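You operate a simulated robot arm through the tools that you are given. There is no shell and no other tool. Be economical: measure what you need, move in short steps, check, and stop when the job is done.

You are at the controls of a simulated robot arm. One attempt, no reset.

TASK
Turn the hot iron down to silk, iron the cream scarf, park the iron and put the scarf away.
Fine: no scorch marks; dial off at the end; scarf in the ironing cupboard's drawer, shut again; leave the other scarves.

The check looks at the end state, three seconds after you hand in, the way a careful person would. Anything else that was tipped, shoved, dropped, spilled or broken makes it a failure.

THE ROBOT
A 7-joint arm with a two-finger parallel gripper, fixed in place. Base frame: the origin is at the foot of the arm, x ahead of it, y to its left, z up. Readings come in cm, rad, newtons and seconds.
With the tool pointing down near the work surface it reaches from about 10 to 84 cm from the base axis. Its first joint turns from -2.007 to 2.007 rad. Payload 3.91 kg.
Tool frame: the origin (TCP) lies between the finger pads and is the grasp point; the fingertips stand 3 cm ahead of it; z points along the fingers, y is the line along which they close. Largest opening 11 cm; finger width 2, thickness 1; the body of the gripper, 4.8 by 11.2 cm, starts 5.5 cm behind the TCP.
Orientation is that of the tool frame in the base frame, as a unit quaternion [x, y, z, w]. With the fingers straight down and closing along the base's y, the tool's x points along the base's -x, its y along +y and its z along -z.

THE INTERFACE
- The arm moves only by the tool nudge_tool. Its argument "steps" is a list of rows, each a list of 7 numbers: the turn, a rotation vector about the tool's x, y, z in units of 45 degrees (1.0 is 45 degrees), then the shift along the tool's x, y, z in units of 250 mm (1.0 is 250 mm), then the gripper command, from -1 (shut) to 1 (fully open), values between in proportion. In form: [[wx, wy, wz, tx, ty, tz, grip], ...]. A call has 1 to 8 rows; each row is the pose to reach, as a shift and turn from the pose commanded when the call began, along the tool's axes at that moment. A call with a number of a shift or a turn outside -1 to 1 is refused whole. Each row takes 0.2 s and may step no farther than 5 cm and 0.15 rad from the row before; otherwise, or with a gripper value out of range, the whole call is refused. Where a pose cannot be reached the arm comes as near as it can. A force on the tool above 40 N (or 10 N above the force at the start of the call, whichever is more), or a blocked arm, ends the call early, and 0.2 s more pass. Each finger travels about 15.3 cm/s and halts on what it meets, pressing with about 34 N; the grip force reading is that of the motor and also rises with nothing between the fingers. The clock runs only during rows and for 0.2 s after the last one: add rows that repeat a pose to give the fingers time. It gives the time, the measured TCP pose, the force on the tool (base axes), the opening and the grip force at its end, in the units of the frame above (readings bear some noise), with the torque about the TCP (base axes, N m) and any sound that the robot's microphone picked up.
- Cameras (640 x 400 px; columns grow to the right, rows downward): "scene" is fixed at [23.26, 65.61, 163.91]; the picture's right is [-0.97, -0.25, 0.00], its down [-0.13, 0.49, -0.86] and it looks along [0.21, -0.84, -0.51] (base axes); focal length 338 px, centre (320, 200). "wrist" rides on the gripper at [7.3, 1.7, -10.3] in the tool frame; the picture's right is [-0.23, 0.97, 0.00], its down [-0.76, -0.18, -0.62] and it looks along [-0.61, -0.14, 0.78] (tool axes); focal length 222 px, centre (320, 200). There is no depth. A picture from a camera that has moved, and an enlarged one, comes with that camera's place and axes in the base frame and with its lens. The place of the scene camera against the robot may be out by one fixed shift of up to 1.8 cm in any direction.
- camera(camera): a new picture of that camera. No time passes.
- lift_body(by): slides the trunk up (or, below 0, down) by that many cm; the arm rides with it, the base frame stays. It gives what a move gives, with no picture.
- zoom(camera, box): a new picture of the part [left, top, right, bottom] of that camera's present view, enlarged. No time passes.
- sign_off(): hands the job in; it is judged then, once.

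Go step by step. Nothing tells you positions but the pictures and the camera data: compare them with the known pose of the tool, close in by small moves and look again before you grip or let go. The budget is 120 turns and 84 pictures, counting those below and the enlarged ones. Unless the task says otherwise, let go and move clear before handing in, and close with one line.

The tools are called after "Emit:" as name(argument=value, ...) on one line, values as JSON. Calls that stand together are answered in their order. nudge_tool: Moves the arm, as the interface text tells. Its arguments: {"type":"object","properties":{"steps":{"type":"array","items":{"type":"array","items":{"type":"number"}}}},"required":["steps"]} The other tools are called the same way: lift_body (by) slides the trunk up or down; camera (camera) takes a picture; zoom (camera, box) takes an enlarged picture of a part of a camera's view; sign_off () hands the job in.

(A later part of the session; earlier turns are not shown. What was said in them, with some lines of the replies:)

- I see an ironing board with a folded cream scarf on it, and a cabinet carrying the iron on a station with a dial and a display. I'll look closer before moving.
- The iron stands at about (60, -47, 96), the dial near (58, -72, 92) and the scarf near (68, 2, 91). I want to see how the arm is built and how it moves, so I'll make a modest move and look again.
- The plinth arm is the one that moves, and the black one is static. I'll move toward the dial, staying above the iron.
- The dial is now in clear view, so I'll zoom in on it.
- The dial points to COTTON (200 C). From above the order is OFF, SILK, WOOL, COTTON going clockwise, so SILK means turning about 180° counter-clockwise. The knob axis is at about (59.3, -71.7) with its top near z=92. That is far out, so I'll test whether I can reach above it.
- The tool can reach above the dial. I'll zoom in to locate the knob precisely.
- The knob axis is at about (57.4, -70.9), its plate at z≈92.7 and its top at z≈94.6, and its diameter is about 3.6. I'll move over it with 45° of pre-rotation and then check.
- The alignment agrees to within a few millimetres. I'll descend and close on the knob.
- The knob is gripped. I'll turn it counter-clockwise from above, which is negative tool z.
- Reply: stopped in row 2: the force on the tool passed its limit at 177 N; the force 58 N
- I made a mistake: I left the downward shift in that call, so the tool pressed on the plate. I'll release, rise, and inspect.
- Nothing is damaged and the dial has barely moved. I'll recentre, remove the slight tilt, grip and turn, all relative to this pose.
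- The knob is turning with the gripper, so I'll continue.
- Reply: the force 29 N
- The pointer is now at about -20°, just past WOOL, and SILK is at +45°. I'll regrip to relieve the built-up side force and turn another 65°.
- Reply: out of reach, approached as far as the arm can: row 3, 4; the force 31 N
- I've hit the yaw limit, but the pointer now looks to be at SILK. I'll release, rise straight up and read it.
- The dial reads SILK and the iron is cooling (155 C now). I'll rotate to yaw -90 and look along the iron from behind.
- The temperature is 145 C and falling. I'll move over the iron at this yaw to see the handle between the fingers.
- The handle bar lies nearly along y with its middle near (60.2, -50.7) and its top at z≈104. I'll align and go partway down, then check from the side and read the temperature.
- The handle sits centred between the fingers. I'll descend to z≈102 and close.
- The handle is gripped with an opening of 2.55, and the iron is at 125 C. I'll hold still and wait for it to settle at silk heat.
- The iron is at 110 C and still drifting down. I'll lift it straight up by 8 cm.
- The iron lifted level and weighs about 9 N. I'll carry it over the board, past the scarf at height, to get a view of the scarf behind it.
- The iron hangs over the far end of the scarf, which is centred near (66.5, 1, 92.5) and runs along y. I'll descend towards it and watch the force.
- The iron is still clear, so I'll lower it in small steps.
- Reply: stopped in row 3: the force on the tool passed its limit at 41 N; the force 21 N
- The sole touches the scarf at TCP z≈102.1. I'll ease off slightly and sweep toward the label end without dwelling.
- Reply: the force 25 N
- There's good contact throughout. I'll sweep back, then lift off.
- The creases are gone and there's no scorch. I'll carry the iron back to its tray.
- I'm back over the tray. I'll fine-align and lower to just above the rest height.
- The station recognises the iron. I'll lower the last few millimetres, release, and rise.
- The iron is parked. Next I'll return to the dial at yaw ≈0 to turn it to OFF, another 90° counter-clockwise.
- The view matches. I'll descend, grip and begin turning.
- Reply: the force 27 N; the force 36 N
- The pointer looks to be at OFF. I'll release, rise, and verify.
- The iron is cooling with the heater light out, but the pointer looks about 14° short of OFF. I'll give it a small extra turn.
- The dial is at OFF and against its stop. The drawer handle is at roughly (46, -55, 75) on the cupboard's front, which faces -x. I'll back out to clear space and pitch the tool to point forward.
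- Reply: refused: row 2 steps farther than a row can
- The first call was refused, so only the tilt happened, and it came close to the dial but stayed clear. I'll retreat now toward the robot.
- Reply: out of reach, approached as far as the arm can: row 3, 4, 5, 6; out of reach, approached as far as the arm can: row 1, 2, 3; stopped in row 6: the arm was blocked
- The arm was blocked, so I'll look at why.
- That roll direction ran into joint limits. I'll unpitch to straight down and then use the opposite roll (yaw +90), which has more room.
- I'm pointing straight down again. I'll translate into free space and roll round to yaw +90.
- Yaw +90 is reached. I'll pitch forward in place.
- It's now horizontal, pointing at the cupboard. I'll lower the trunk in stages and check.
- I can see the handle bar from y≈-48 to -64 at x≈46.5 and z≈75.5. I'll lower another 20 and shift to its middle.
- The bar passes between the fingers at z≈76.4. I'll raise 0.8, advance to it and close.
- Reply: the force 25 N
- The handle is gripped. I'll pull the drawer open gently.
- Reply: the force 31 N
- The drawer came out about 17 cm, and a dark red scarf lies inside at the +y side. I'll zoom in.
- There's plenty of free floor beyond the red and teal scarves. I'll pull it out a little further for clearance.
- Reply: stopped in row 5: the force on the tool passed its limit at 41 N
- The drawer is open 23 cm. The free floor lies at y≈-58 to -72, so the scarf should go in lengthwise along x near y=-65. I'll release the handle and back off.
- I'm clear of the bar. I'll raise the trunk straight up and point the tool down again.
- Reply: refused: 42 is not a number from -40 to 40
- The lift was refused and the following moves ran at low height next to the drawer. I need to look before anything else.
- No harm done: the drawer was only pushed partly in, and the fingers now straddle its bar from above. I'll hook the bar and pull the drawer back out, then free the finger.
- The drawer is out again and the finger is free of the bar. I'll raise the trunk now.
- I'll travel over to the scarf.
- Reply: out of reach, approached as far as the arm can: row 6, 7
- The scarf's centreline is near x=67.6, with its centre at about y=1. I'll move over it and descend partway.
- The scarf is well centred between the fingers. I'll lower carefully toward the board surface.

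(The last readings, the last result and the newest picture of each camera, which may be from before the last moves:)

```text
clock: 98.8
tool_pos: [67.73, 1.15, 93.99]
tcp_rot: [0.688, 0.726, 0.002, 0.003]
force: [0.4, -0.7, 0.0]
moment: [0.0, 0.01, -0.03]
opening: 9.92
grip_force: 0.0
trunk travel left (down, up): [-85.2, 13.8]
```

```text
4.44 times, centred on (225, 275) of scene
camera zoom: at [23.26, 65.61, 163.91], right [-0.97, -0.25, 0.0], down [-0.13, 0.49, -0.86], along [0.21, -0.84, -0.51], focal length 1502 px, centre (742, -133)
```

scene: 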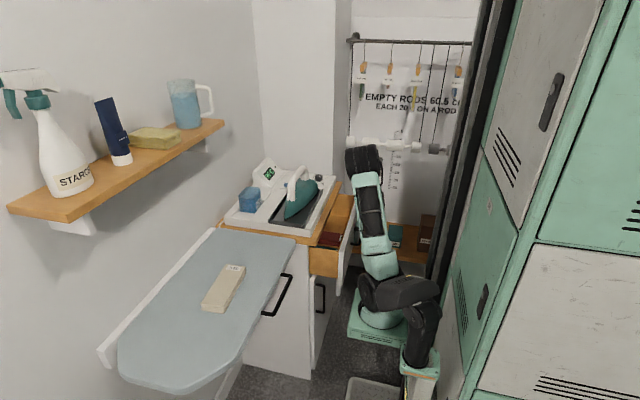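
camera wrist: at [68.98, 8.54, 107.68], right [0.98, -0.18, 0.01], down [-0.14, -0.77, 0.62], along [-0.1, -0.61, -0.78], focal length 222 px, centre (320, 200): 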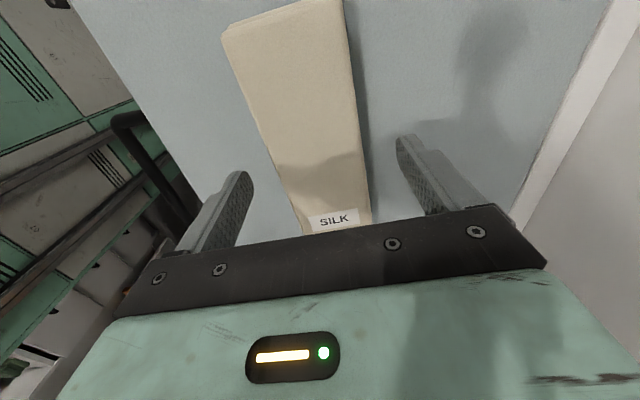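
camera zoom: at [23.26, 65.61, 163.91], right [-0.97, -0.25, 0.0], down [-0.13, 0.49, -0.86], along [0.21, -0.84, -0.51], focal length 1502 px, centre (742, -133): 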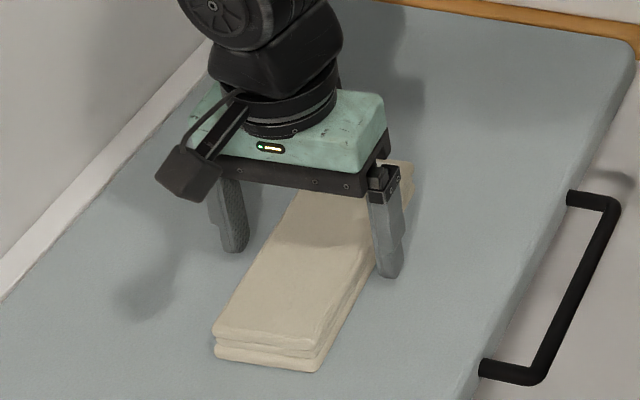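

I'm still slightly above the board, so I'll go down a little more and watch the force.

Emit:
nudge_tool(steps=[[0, 0, 0, 0, 0, 0.012, 0.8], [0, 0, 0, 0, 0, 0.024, 0.8], [0, 0, 0, 0, 0, 0.024, 0.8]])

Emit:
nudge_tool(steps=[[0, 0, 0, 0, 0, 0.01, 0.8], [0, 0, 0, 0, 0, 0.02, 0.8], [0, 0, 0, 0, 0, 0.02, 0.8]])

```text
clock: 99.6
tool_pos: [67.73, 1.03, 93.36]
tcp_rot: [0.688, 0.726, 0.003, 0.003]
force: [0.3, -0.2, -0.2]
moment: [-0.02, -0.03, 0.01]
opening: 9.89
grip_force: 0.1
trunk travel left (down, up): [-85.2, 13.8]
```

```text
clock: 100.4
tool_pos: [67.91, 1.1, 93.03]
tcp_rot: [0.688, 0.725, 0.004, 0.003]
force: [-2.1, -1.9, 29.9]
moment: [-0.1, 1.68, 0.07]
opening: 9.98
grip_force: 0.4
trunk travel left (down, up): [-85.2, 13.8]
```

The fingertips touched the board, so it is at z≈90.1. I'll raise 3 mm and close on the scarf.

Emit:
nudge_tool(steps=[[0, 0, 0, 0, 0, -0.013, 0.8], [0, 0, 0, 0, 0, -0.013, 0.8], [0, 0, 0, 0, 0, -0.013, 0.2], [0, 0, 0, 0, 0, -0.013, -0.1], [0, 0, 0, 0, 0, -0.013, -0.3], [0, 0, 0, 0, 0, -0.013, -0.3]])

Emit:
zoom(camera="scene", box=[180, 230, 270, 320])

```text
clock: 101.8
tool_pos: [67.82, 1.1, 93.07]
tcp_rot: [0.689, 0.725, 0.002, 0.003]
force: [-0.5, 0.7, 0.5]
moment: [0.02, 0.0, 0.0]
opening: 6.93
grip_force: 33.8
trunk travel left (down, up): [-85.2, 13.8]
```

```text
4.44 times, centred on (225, 275) of scene
camera zoom: at [23.26, 65.61, 163.91], right [-0.97, -0.25, 0.0], down [-0.13, 0.49, -0.86], along [0.21, -0.84, -0.51], focal length 1502 px, centre (742, -133)
```

zoom: 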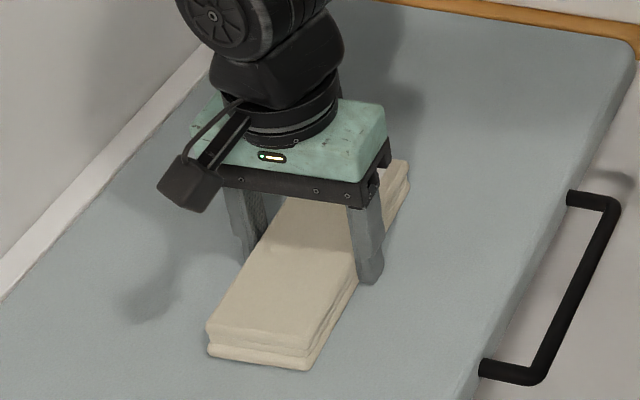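

The scarf is gripped at 6.93 cm. I'll lift it straight up.

Emit:
nudge_tool(steps=[[0, 0, 0, 0, 0, -0.1, -0.3], [0, 0, 0, 0, 0, -0.25, -0.3], [0, 0, 0, 0, 0, -0.42, -0.3], [0, 0, 0, 0, 0, -0.6, -0.3], [0, 0, 0, 0, 0, -0.78, -0.3], [0, 0, 0, 0, 0, -0.92, -0.3], [0, 0, 0, 0, 0, -0.92, -0.3]])

Emit:
camera(camera="scene")

```text
clock: 103.4
tool_pos: [67.67, 1.36, 116.22]
tcp_rot: [0.688, 0.725, 0.002, 0.003]
force: [-0.4, -0.1, -1.2]
moment: [0.0, -0.04, 0.01]
opening: 6.92
grip_force: 33.8
trunk travel left (down, up): [-85.2, 13.8]
```

```text
14 pictures are left
```

scene: 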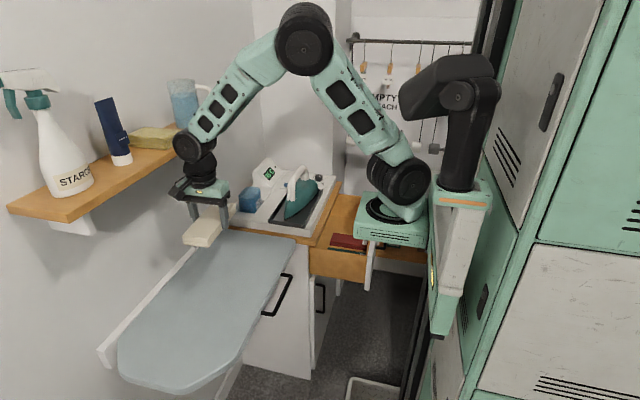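

The scarf is held. I'll carry it toward the drawer while rotating to yaw 0.

Emit:
nudge_tool(steps=[[0, 0, -0.16, -0.156, -0.088, 0, -0.3], [0, 0, -0.32, -0.311, -0.176, 0, -0.3], [0, 0, -0.48, -0.467, -0.265, 0, -0.3], [0, 0, -0.64, -0.623, -0.353, 0, -0.3], [0, 0, -0.8, -0.778, -0.441, 0, -0.3], [0, 0, -0.96, -0.934, -0.529, 0, -0.3]])

```text
clock: 104.8
tool_pos: [55.7, -22.72, 116.09]
tcp_rot: [0.371, 0.929, 0.001, 0.003]
force: [0.5, 0.8, -0.8]
moment: [-0.03, -0.01, -0.01]
opening: 6.92
grip_force: 33.9
trunk travel left (down, up): [-85.2, 13.8]
```

Emit:
nudge_tool(steps=[[0, 0, -0.162, -0.053, -0.162, 0, -0.3], [0, 0, -0.323, -0.106, -0.323, 0, -0.3], [0, 0, -0.485, -0.16, -0.485, 0, -0.3], [0, 0, -0.647, -0.213, -0.646, 0, -0.3], [0, 0, -0.808, -0.266, -0.808, 0, -0.3], [0, 0, -0.97, -0.319, -0.969, 0, -0.3]])

```text
clock: 106.2
tool_pos: [44.73, -45.84, 116.13]
tcp_rot: [0.0, 1.0, -0.001, 0.003]
force: [0.2, 0.9, -0.8]
moment: [-0.03, 0.03, 0.0]
opening: 6.92
grip_force: 34.5
trunk travel left (down, up): [-85.2, 13.8]
```

Now I'll go over the free part of the drawer and look.

Emit:
nudge_tool(steps=[[0, 0, 0, 0.054, -0.154, 0, -0.3], [0, 0, 0, 0.107, -0.307, 0, -0.3], [0, 0, 0, 0.161, -0.461, 0, -0.3], [0, 0, 0, 0.214, -0.614, 0, -0.3], [0, 0, 0, 0.268, -0.768, 0, -0.3], [0, 0, 0, 0.268, -0.768, 0, -0.3]])

Emit:
camera(camera="wrist")

Emit:
camera(camera="scene")

```text
clock: 107.6
tool_pos: [37.91, -65.13, 115.95]
tcp_rot: [0.001, 1.0, -0.001, 0.004]
force: [-0.8, 0.2, -0.9]
moment: [0.0, 0.0, 0.0]
opening: 6.94
grip_force: 33.9
trunk travel left (down, up): [-85.2, 13.8]
```

```text
13 pictures are left
camera wrist: at [30.65, -63.31, 126.32], right [0.23, 0.97, 0.0], down [0.76, -0.18, 0.63], along [0.61, -0.14, -0.78], focal length 222 px, centre (320, 200)
```

wrist: 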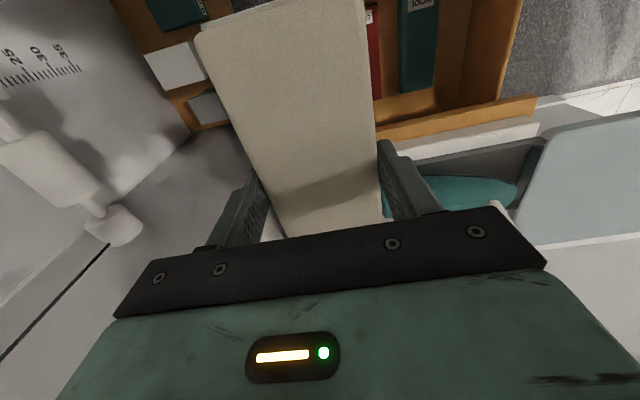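

```text
12 pictures are left
```

scene: 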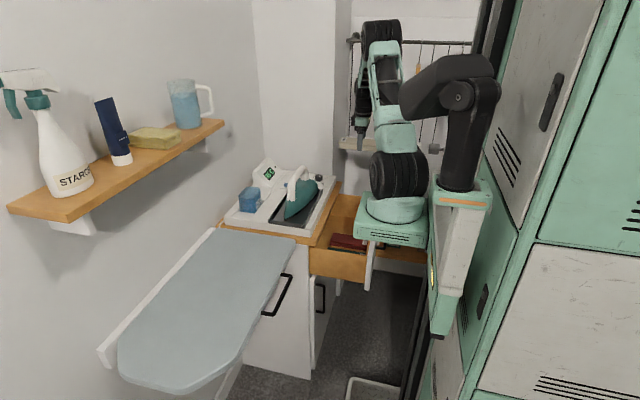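

The free floor is to the -y side of the red scarf. The fit along x is snug (about 17–19 cm for a 16.5 cm scarf), so I'll step back to see both the drawer front and the counter edge.

Emit:
nudge_tool(steps=[[0, 0, 0, 0.12, 0, 0, -0.3], [0, 0, 0, 0.24, 0, 0, -0.3], [0, 0, 0, 0.36, 0, 0, -0.3], [0, 0, 0, 0.36, 0, 0, -0.3]])

Emit:
zoom(camera="wrist", box=[170, 0, 490, 200])

```text
clock: 108.6
tool_pos: [28.81, -65.03, 115.92]
tcp_rot: [0.001, 1.0, -0.001, 0.004]
force: [0.8, -0.3, -0.4]
moment: [-0.04, 0.02, -0.02]
opening: 6.93
grip_force: 33.5
trunk travel left (down, up): [-85.2, 13.8]
```

```text
2.00 times, centred on (330, 100) of wrist
camera zoom: at [21.54, -63.25, 126.3], right [0.23, 0.97, 0.0], down [0.76, -0.18, 0.63], along [0.61, -0.14, -0.78], focal length 444 px, centre (300, 400)
```

zoom: 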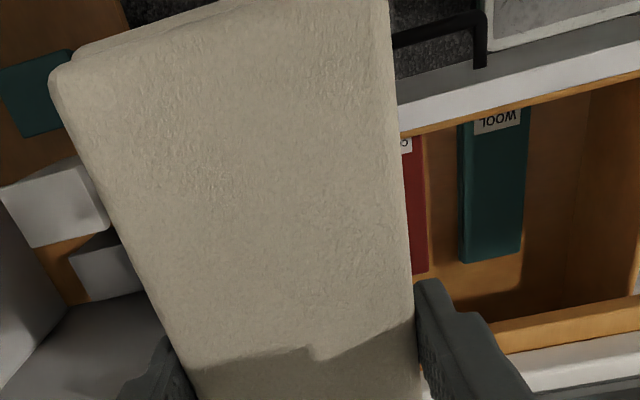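

The gap between the drawer front (inner x≈29.7) and the counter edge (x≈46.8) is only just longer than the scarf. So I'll go in tilted 20° with the far end down, slip that end under the counter edge, then level out. First I'll tilt and descend to just above.

Emit:
nudge_tool(steps=[[0, 0.15, 0, -0.04, -0.012, 0.12, -0.3], [0, 0.3, 0, -0.08, -0.024, 0.24, -0.3], [0, 0.444, 0, -0.12, -0.036, 0.36, -0.3], [0, 0.444, 0, -0.16, -0.048, 0.48, -0.3], [0, 0.444, 0, -0.2, -0.06, 0.6, -0.3], [0, 0.444, 0, -0.24, -0.072, 0.73, -0.3], [0, 0.444, 0, -0.28, -0.084, 0.86, -0.3], [0, 0.444, 0, -0.3, -0.092, 0.956, -0.3]])

Emit:
zoom(camera="wrist", box=[170, 0, 490, 200])

Emit:
zoom(camera="scene", box=[270, 110, 430, 290])

```text
clock: 110.4
tool_pos: [36.69, -67.51, 92.1]
tcp_rot: [0.002, 0.985, -0.001, -0.17]
force: [-0.7, -0.7, -0.8]
moment: [-0.03, -0.02, -0.02]
opening: 6.93
grip_force: 34.2
trunk travel left (down, up): [-85.2, 13.8]
```

```text
2.00 times, centred on (330, 100) of wrist
camera zoom: at [33.25, -65.64, 104.26], right [0.22, 0.97, -0.08], down [0.93, -0.18, 0.33], along [0.31, -0.14, -0.94], focal length 444 px, centre (300, 400)
```

zoom: 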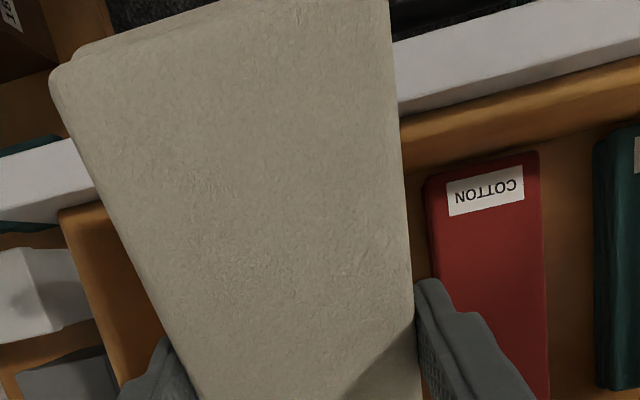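

```text
2.22 times, centred on (350, 200) of scene
camera zoom: at [23.26, 65.61, 163.91], right [-0.97, -0.25, 0.0], down [-0.13, 0.49, -0.86], along [0.21, -0.84, -0.51], focal length 751 px, centre (253, 200)
```

zoom: 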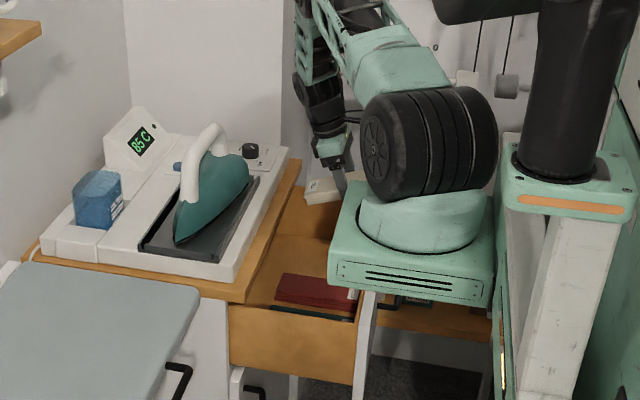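

The clear view confirms free floor from y≈-59 to -77. I'll lower so the far end dips below counter level, then slide under it.

Emit:
nudge_tool(steps=[[0, 0, 0, -0.03, 0, 0.08, -0.3], [0, 0, 0, -0.06, 0, 0.165, -0.3], [0, 0, 0, -0.0917, 0, 0.252, -0.3], [0, 0, 0, -0.0917, 0, 0.252, -0.3], [0, 0, 0, -0.14, 0, 0.235, -0.3], [0, 0, 0, -0.186, 0, 0.218, -0.3], [0, 0, 0, -0.186, 0, 0.218, -0.3]])

Emit:
zoom(camera="wrist", box=[170, 0, 490, 200])

```text
clock: 112.0
tool_pos: [39.16, -67.3, 85.32]
tcp_rot: [0.002, 0.986, 0.001, -0.17]
force: [0.3, -0.8, -1.3]
moment: [0.01, 0.01, 0.03]
opening: 6.93
grip_force: 34.1
trunk travel left (down, up): [-85.2, 13.8]
```

```text
2.00 times, centred on (330, 100) of wrist
camera zoom: at [35.8, -65.6, 97.59], right [0.22, 0.97, -0.08], down [0.93, -0.18, 0.33], along [0.31, -0.14, -0.94], focal length 444 px, centre (300, 400)
```

zoom: 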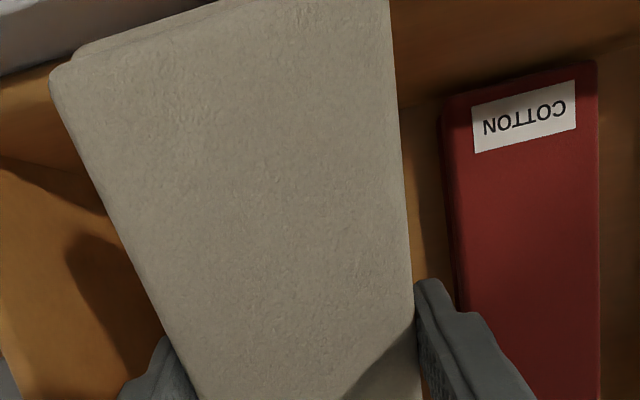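

Everything is clear. I'll lower into the drawer and level out.

Emit:
nudge_tool(steps=[[0, 0, 0, -0.033, 0, 0.09, -0.3], [0, 0, 0, -0.066, 0, 0.18, -0.3], [0, -0.15, 0, -0.066, 0, 0.18, -0.3], [0, -0.3, 0, -0.066, 0, 0.18, -0.3], [0, -0.444, 0, -0.066, 0, 0.18, -0.3], [0, -0.444, 0, -0.066, 0, 0.18, -0.3]])

```text
clock: 113.4
tool_pos: [39.18, -67.5, 80.65]
tcp_rot: [0.001, 1.0, 0.0, 0.003]
force: [0.1, -0.3, -1.1]
moment: [-0.01, 0.0, 0.02]
opening: 6.94
grip_force: 33.6
trunk travel left (down, up): [-85.2, 13.8]
```

I'm level inside the drawer. I'll shift slightly inward and lower to near the floor.

Emit:
nudge_tool(steps=[[0, 0, 0, -0.03, 0, 0, -0.3], [0, 0, 0, -0.06, 0, 0.06, -0.3], [0, 0, 0, -0.06, 0, 0.13, -0.3], [0, 0, 0, -0.06, 0, 0.2, -0.3], [0, 0, 0, -0.06, 0, 0.25, -0.3], [0, 0, 0, -0.06, 0, 0.3, -0.3], [0, 0, 0, -0.06, 0, 0.3, -0.3]])

Emit:
zoom(camera="wrist", box=[170, 0, 490, 200])

```text
clock: 115.0
tool_pos: [40.75, -67.33, 73.19]
tcp_rot: [0.001, 1.0, -0.001, 0.003]
force: [0.6, -0.5, -1.3]
moment: [0.04, 0.02, -0.03]
opening: 6.94
grip_force: 33.7
trunk travel left (down, up): [-85.2, 13.8]
```

```text
2.00 times, centred on (330, 100) of wrist
camera zoom: at [33.44, -65.61, 83.45], right [0.23, 0.97, 0.0], down [0.76, -0.18, 0.63], along [0.61, -0.14, -0.78], focal length 444 px, centre (300, 400)
```

zoom: 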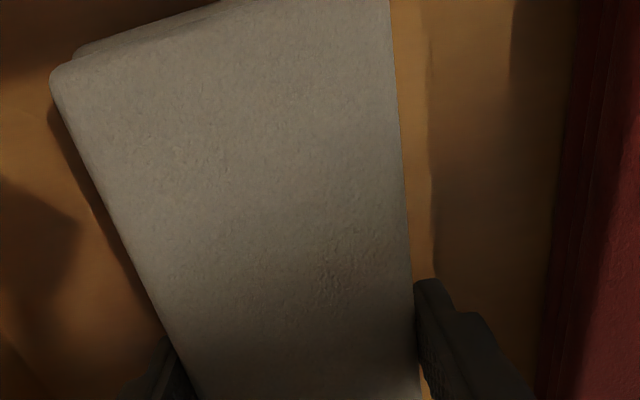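

It's close to the floor with no contact yet. I'll lower until I feel it.

Emit:
nudge_tool(steps=[[0, 0, 0, 0, 0, 0.015, -0.3], [0, 0, 0, 0, 0, 0.03, -0.3], [0, 0, 0, 0, 0, 0.045, -0.3], [0, 0, 0, 0, 0, 0.045, -0.3]])

```text
clock: 115.6
tool_pos: [40.92, -67.44, 73.07]
tcp_rot: [0.002, 1.0, 0.0, 0.004]
force: [0.7, 10.7, 26.4]
moment: [1.28, 0.57, -0.11]
opening: 6.94
grip_force: 34.3
trunk travel left (down, up): [-85.2, 13.8]
stopped in row 2: the force on the tool passed its limit at 46 N (the readings are from after the stop); the commanded pose is now the measured one
```

The floor is reached. I'll release and lift straight out.

Emit:
nudge_tool(steps=[[0, 0, 0, 0, 0, -0.006, -0.3], [0, 0, 0, 0, 0, -0.008, 0.4], [0, 0, 0, 0, 0, -0.008, 0.5], [0, 0, 0, 0, 0, -0.06, 0.5], [0, 0, 0, 0.02, 0, -0.2, 0.5], [0, 0, 0, 0.04, 0, -0.38, 0.5], [0, 0, 0, 0.06, 0, -0.56, 0.5], [0, 0, 0, 0.06, 0, -0.74, 0.5]])

Emit:
camera(camera="wrist")

```text
clock: 117.4
tool_pos: [39.16, -67.6, 91.4]
tcp_rot: [0.0, 1.0, 0.0, 0.003]
force: [-0.2, -0.1, -0.7]
moment: [0.0, 0.04, -0.01]
opening: 8.23
grip_force: 0.1
trunk travel left (down, up): [-85.2, 13.8]
```

```text
6 pictures are left
camera wrist: at [31.85, -65.77, 101.62], right [0.23, 0.97, 0.0], down [0.76, -0.18, 0.63], along [0.61, -0.14, -0.78], focal length 222 px, centre (320, 200)
```

wrist: 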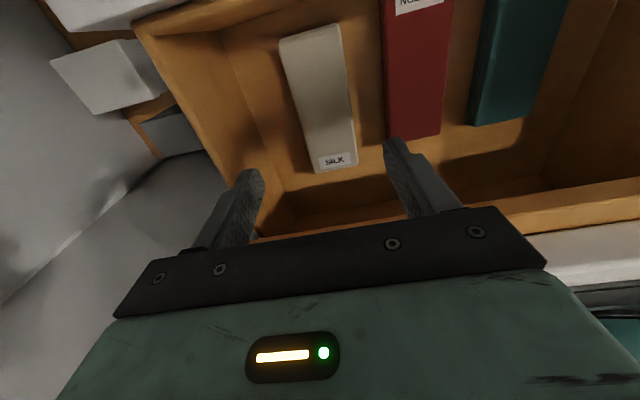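

The cream scarf lies flat in the drawer beside the others, with no marks. Next I'll go round to the outside of the drawer front to push it shut by its bar.

Emit:
nudge_tool(steps=[[0, 0, 0, 0, 0, -0.18, 0.2], [0, 0, 0, 0, 0, -0.36, -0.2], [0, 0, 0, 0.16, 0.077, -0.36, -0.8], [0, 0, 0, 0.32, 0.154, -0.36, -1], [0, 0, 0, 0.48, 0.231, -0.36, -1], [0, 0, 0, 0.64, 0.308, -0.36, -1], [0, 0, 0, 0.8, 0.385, -0.36, -1], [0, 0, 0, 0.96, 0.464, -0.36, -1]])

```text
clock: 119.2
tool_pos: [15.17, -55.77, 100.05]
tcp_rot: [0.001, 1.0, -0.002, 0.003]
force: [0.4, -0.2, -0.4]
moment: [0.02, 0.03, 0.02]
opening: 0.01
grip_force: 34.1
trunk travel left (down, up): [-85.2, 13.8]
```

I'll tilt 30° so the hand leans back.

Emit:
nudge_tool(steps=[[0, -0.167, 0, 0, 0, 0, -1], [0, -0.334, 0, 0, 0, 0, -1], [0, -0.5, 0, 0, 0, 0, -1], [0, -0.667, 0, 0, 0, 0, -1], [0, -0.667, 0, 0, 0, 0, -1]])

```text
clock: 120.4
tool_pos: [15.01, -55.87, 100.14]
tcp_rot: [0.001, 0.965, -0.001, 0.263]
force: [-0.3, -0.2, -0.2]
moment: [0.0, -0.01, 0.0]
opening: 0.0
grip_force: 34.0
trunk travel left (down, up): [-85.2, 13.8]
```

Now I'll descend in front of the bar.

Emit:
nudge_tool(steps=[[0, 0, 0, 0.075, 0, 0.13, -1], [0, 0, 0, 0.15, 0, 0.26, -1], [0, 0, 0, 0.225, 0, 0.39, -1], [0, 0, 0, 0.3, 0, 0.52, -1], [0, 0, 0, 0.375, 0, 0.65, -1], [0, 0, 0, 0.448, 0, 0.776, -1], [0, 0, 0, 0.448, 0, 0.776, -1]])

Emit:
zoom(camera="scene", box=[270, 110, 450, 300])

```text
clock: 122.0
tool_pos: [15.25, -55.99, 77.7]
tcp_rot: [0.001, 0.965, -0.001, 0.262]
force: [0.0, 0.5, 0.4]
moment: [0.03, 0.02, -0.03]
opening: 0.0
grip_force: 34.1
trunk travel left (down, up): [-85.2, 13.8]
```

```text
2.11 times, centred on (360, 205) of scene
camera zoom: at [23.26, 65.61, 163.91], right [-0.97, -0.25, 0.0], down [-0.13, 0.49, -0.86], along [0.21, -0.84, -0.51], focal length 712 px, centre (236, 190)
```

zoom: 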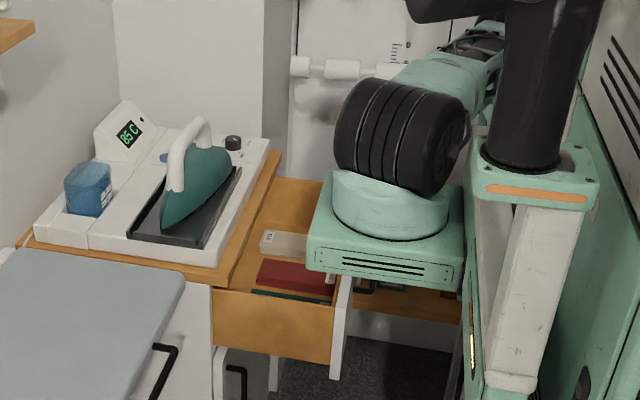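

I'm in position, so I'll push the drawer in.

Emit:
nudge_tool(steps=[[0, 0, 0, -0.09, 0, 0.052, -1], [0, 0, 0, -0.18, 0, 0.104, -1], [0, 0, 0, -0.26, 0, 0.15, -1], [0, 0, 0, -0.34, 0, 0.196, -1], [0, 0, 0, -0.43, 0, 0.248, -1], [0, 0, 0, -0.52, 0, 0.3, -1], [0, 0, 0, -0.61, 0, 0.352, -1], [0, 0, 0, -0.7, 0, 0.404, -1]])

```text
clock: 123.8
tool_pos: [35.53, -55.94, 77.93]
tcp_rot: [0.001, 0.965, -0.001, 0.264]
force: [-0.2, -0.7, 0.4]
moment: [0.04, -0.01, 0.01]
opening: 0.0
grip_force: 34.2
trunk travel left (down, up): [-85.2, 13.8]
```

Emit:
nudge_tool(steps=[[0, 0, 0, -0.07, 0, 0.04, -1], [0, 0, 0, -0.14, 0, 0.081, -1], [0, 0, 0, -0.2, 0, 0.115, -1], [0, 0, 0, -0.25, 0, 0.144, -1], [0, 0, 0, -0.285, 0, 0.165, -1], [0, 0, 0, -0.285, 0, 0.165, -1]])

Emit:
zoom(camera="scene", box=[270, 150, 430, 300])

```text
clock: 125.3
tool_pos: [43.27, -56.13, 77.61]
tcp_rot: [0.002, 0.966, -0.002, 0.258]
force: [-6.7, 0.1, -1.3]
moment: [-0.09, 0.14, -0.04]
opening: 0.0
grip_force: 33.9
trunk travel left (down, up): [-85.2, 13.8]
stopped in row 6: the force on the tool passed its limit at 41 N (the readings are from after the stop); the commanded pose is now the measured one
```

```text
2.67 times, centred on (350, 225) of scene
camera zoom: at [23.26, 65.61, 163.91], right [-0.97, -0.25, 0.0], down [-0.13, 0.49, -0.86], along [0.21, -0.84, -0.51], focal length 901 px, centre (240, 133)
```

zoom: 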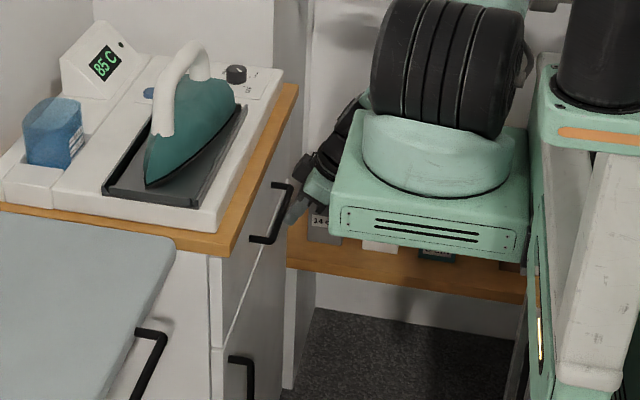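

The drawer is shut, stopped with its bar at the closed position. I'll back away and take a last check.

Emit:
nudge_tool(steps=[[0, 0, 0, 0.09, 0, -0.052, -1], [0, 0, 0, 0.2, 0, -0.115, -1], [0, 0, 0, 0.35, 0, -0.202, -1], [0, 0, 0, 0.5, 0, -0.289, -1], [0, 0, 0, 0.6, 0, -0.346, -1]])

Emit:
camera(camera="scene")

Emit:
zoom(camera="scene", box=[210, 150, 370, 300])

```text
clock: 126.5
tool_pos: [25.92, -55.96, 77.68]
tcp_rot: [0.003, 0.966, -0.002, 0.257]
force: [0.0, 0.1, 1.2]
moment: [-0.01, 0.02, -0.01]
opening: 0.02
grip_force: 34.3
trunk travel left (down, up): [-85.2, 13.8]
```

```text
3 pictures are left
```

scene: 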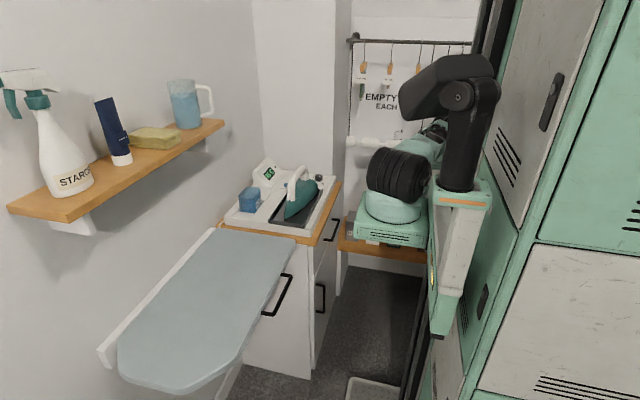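

```text
2.67 times, centred on (290, 225) of scene
camera zoom: at [23.26, 65.61, 163.91], right [-0.97, -0.25, 0.0], down [-0.13, 0.49, -0.86], along [0.21, -0.84, -0.51], focal length 901 px, centre (400, 133)
```

zoom: 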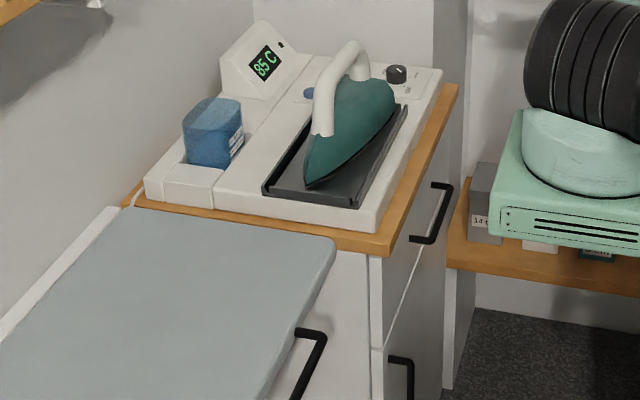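

The drawer is shut, the iron is parked, the dial is off, the board is clear and the arm is free of everything, so I'm handing in.

Emit:
sign_off()

```text
The job is handed in.
```

I turned the iron down to silk, ironed the cream scarf without scorching it, and parked the iron with the dial at OFF. The scarf is in the ironing cupboard's drawer beside the red and teal ones, which I left where they were, and the drawer is shut.
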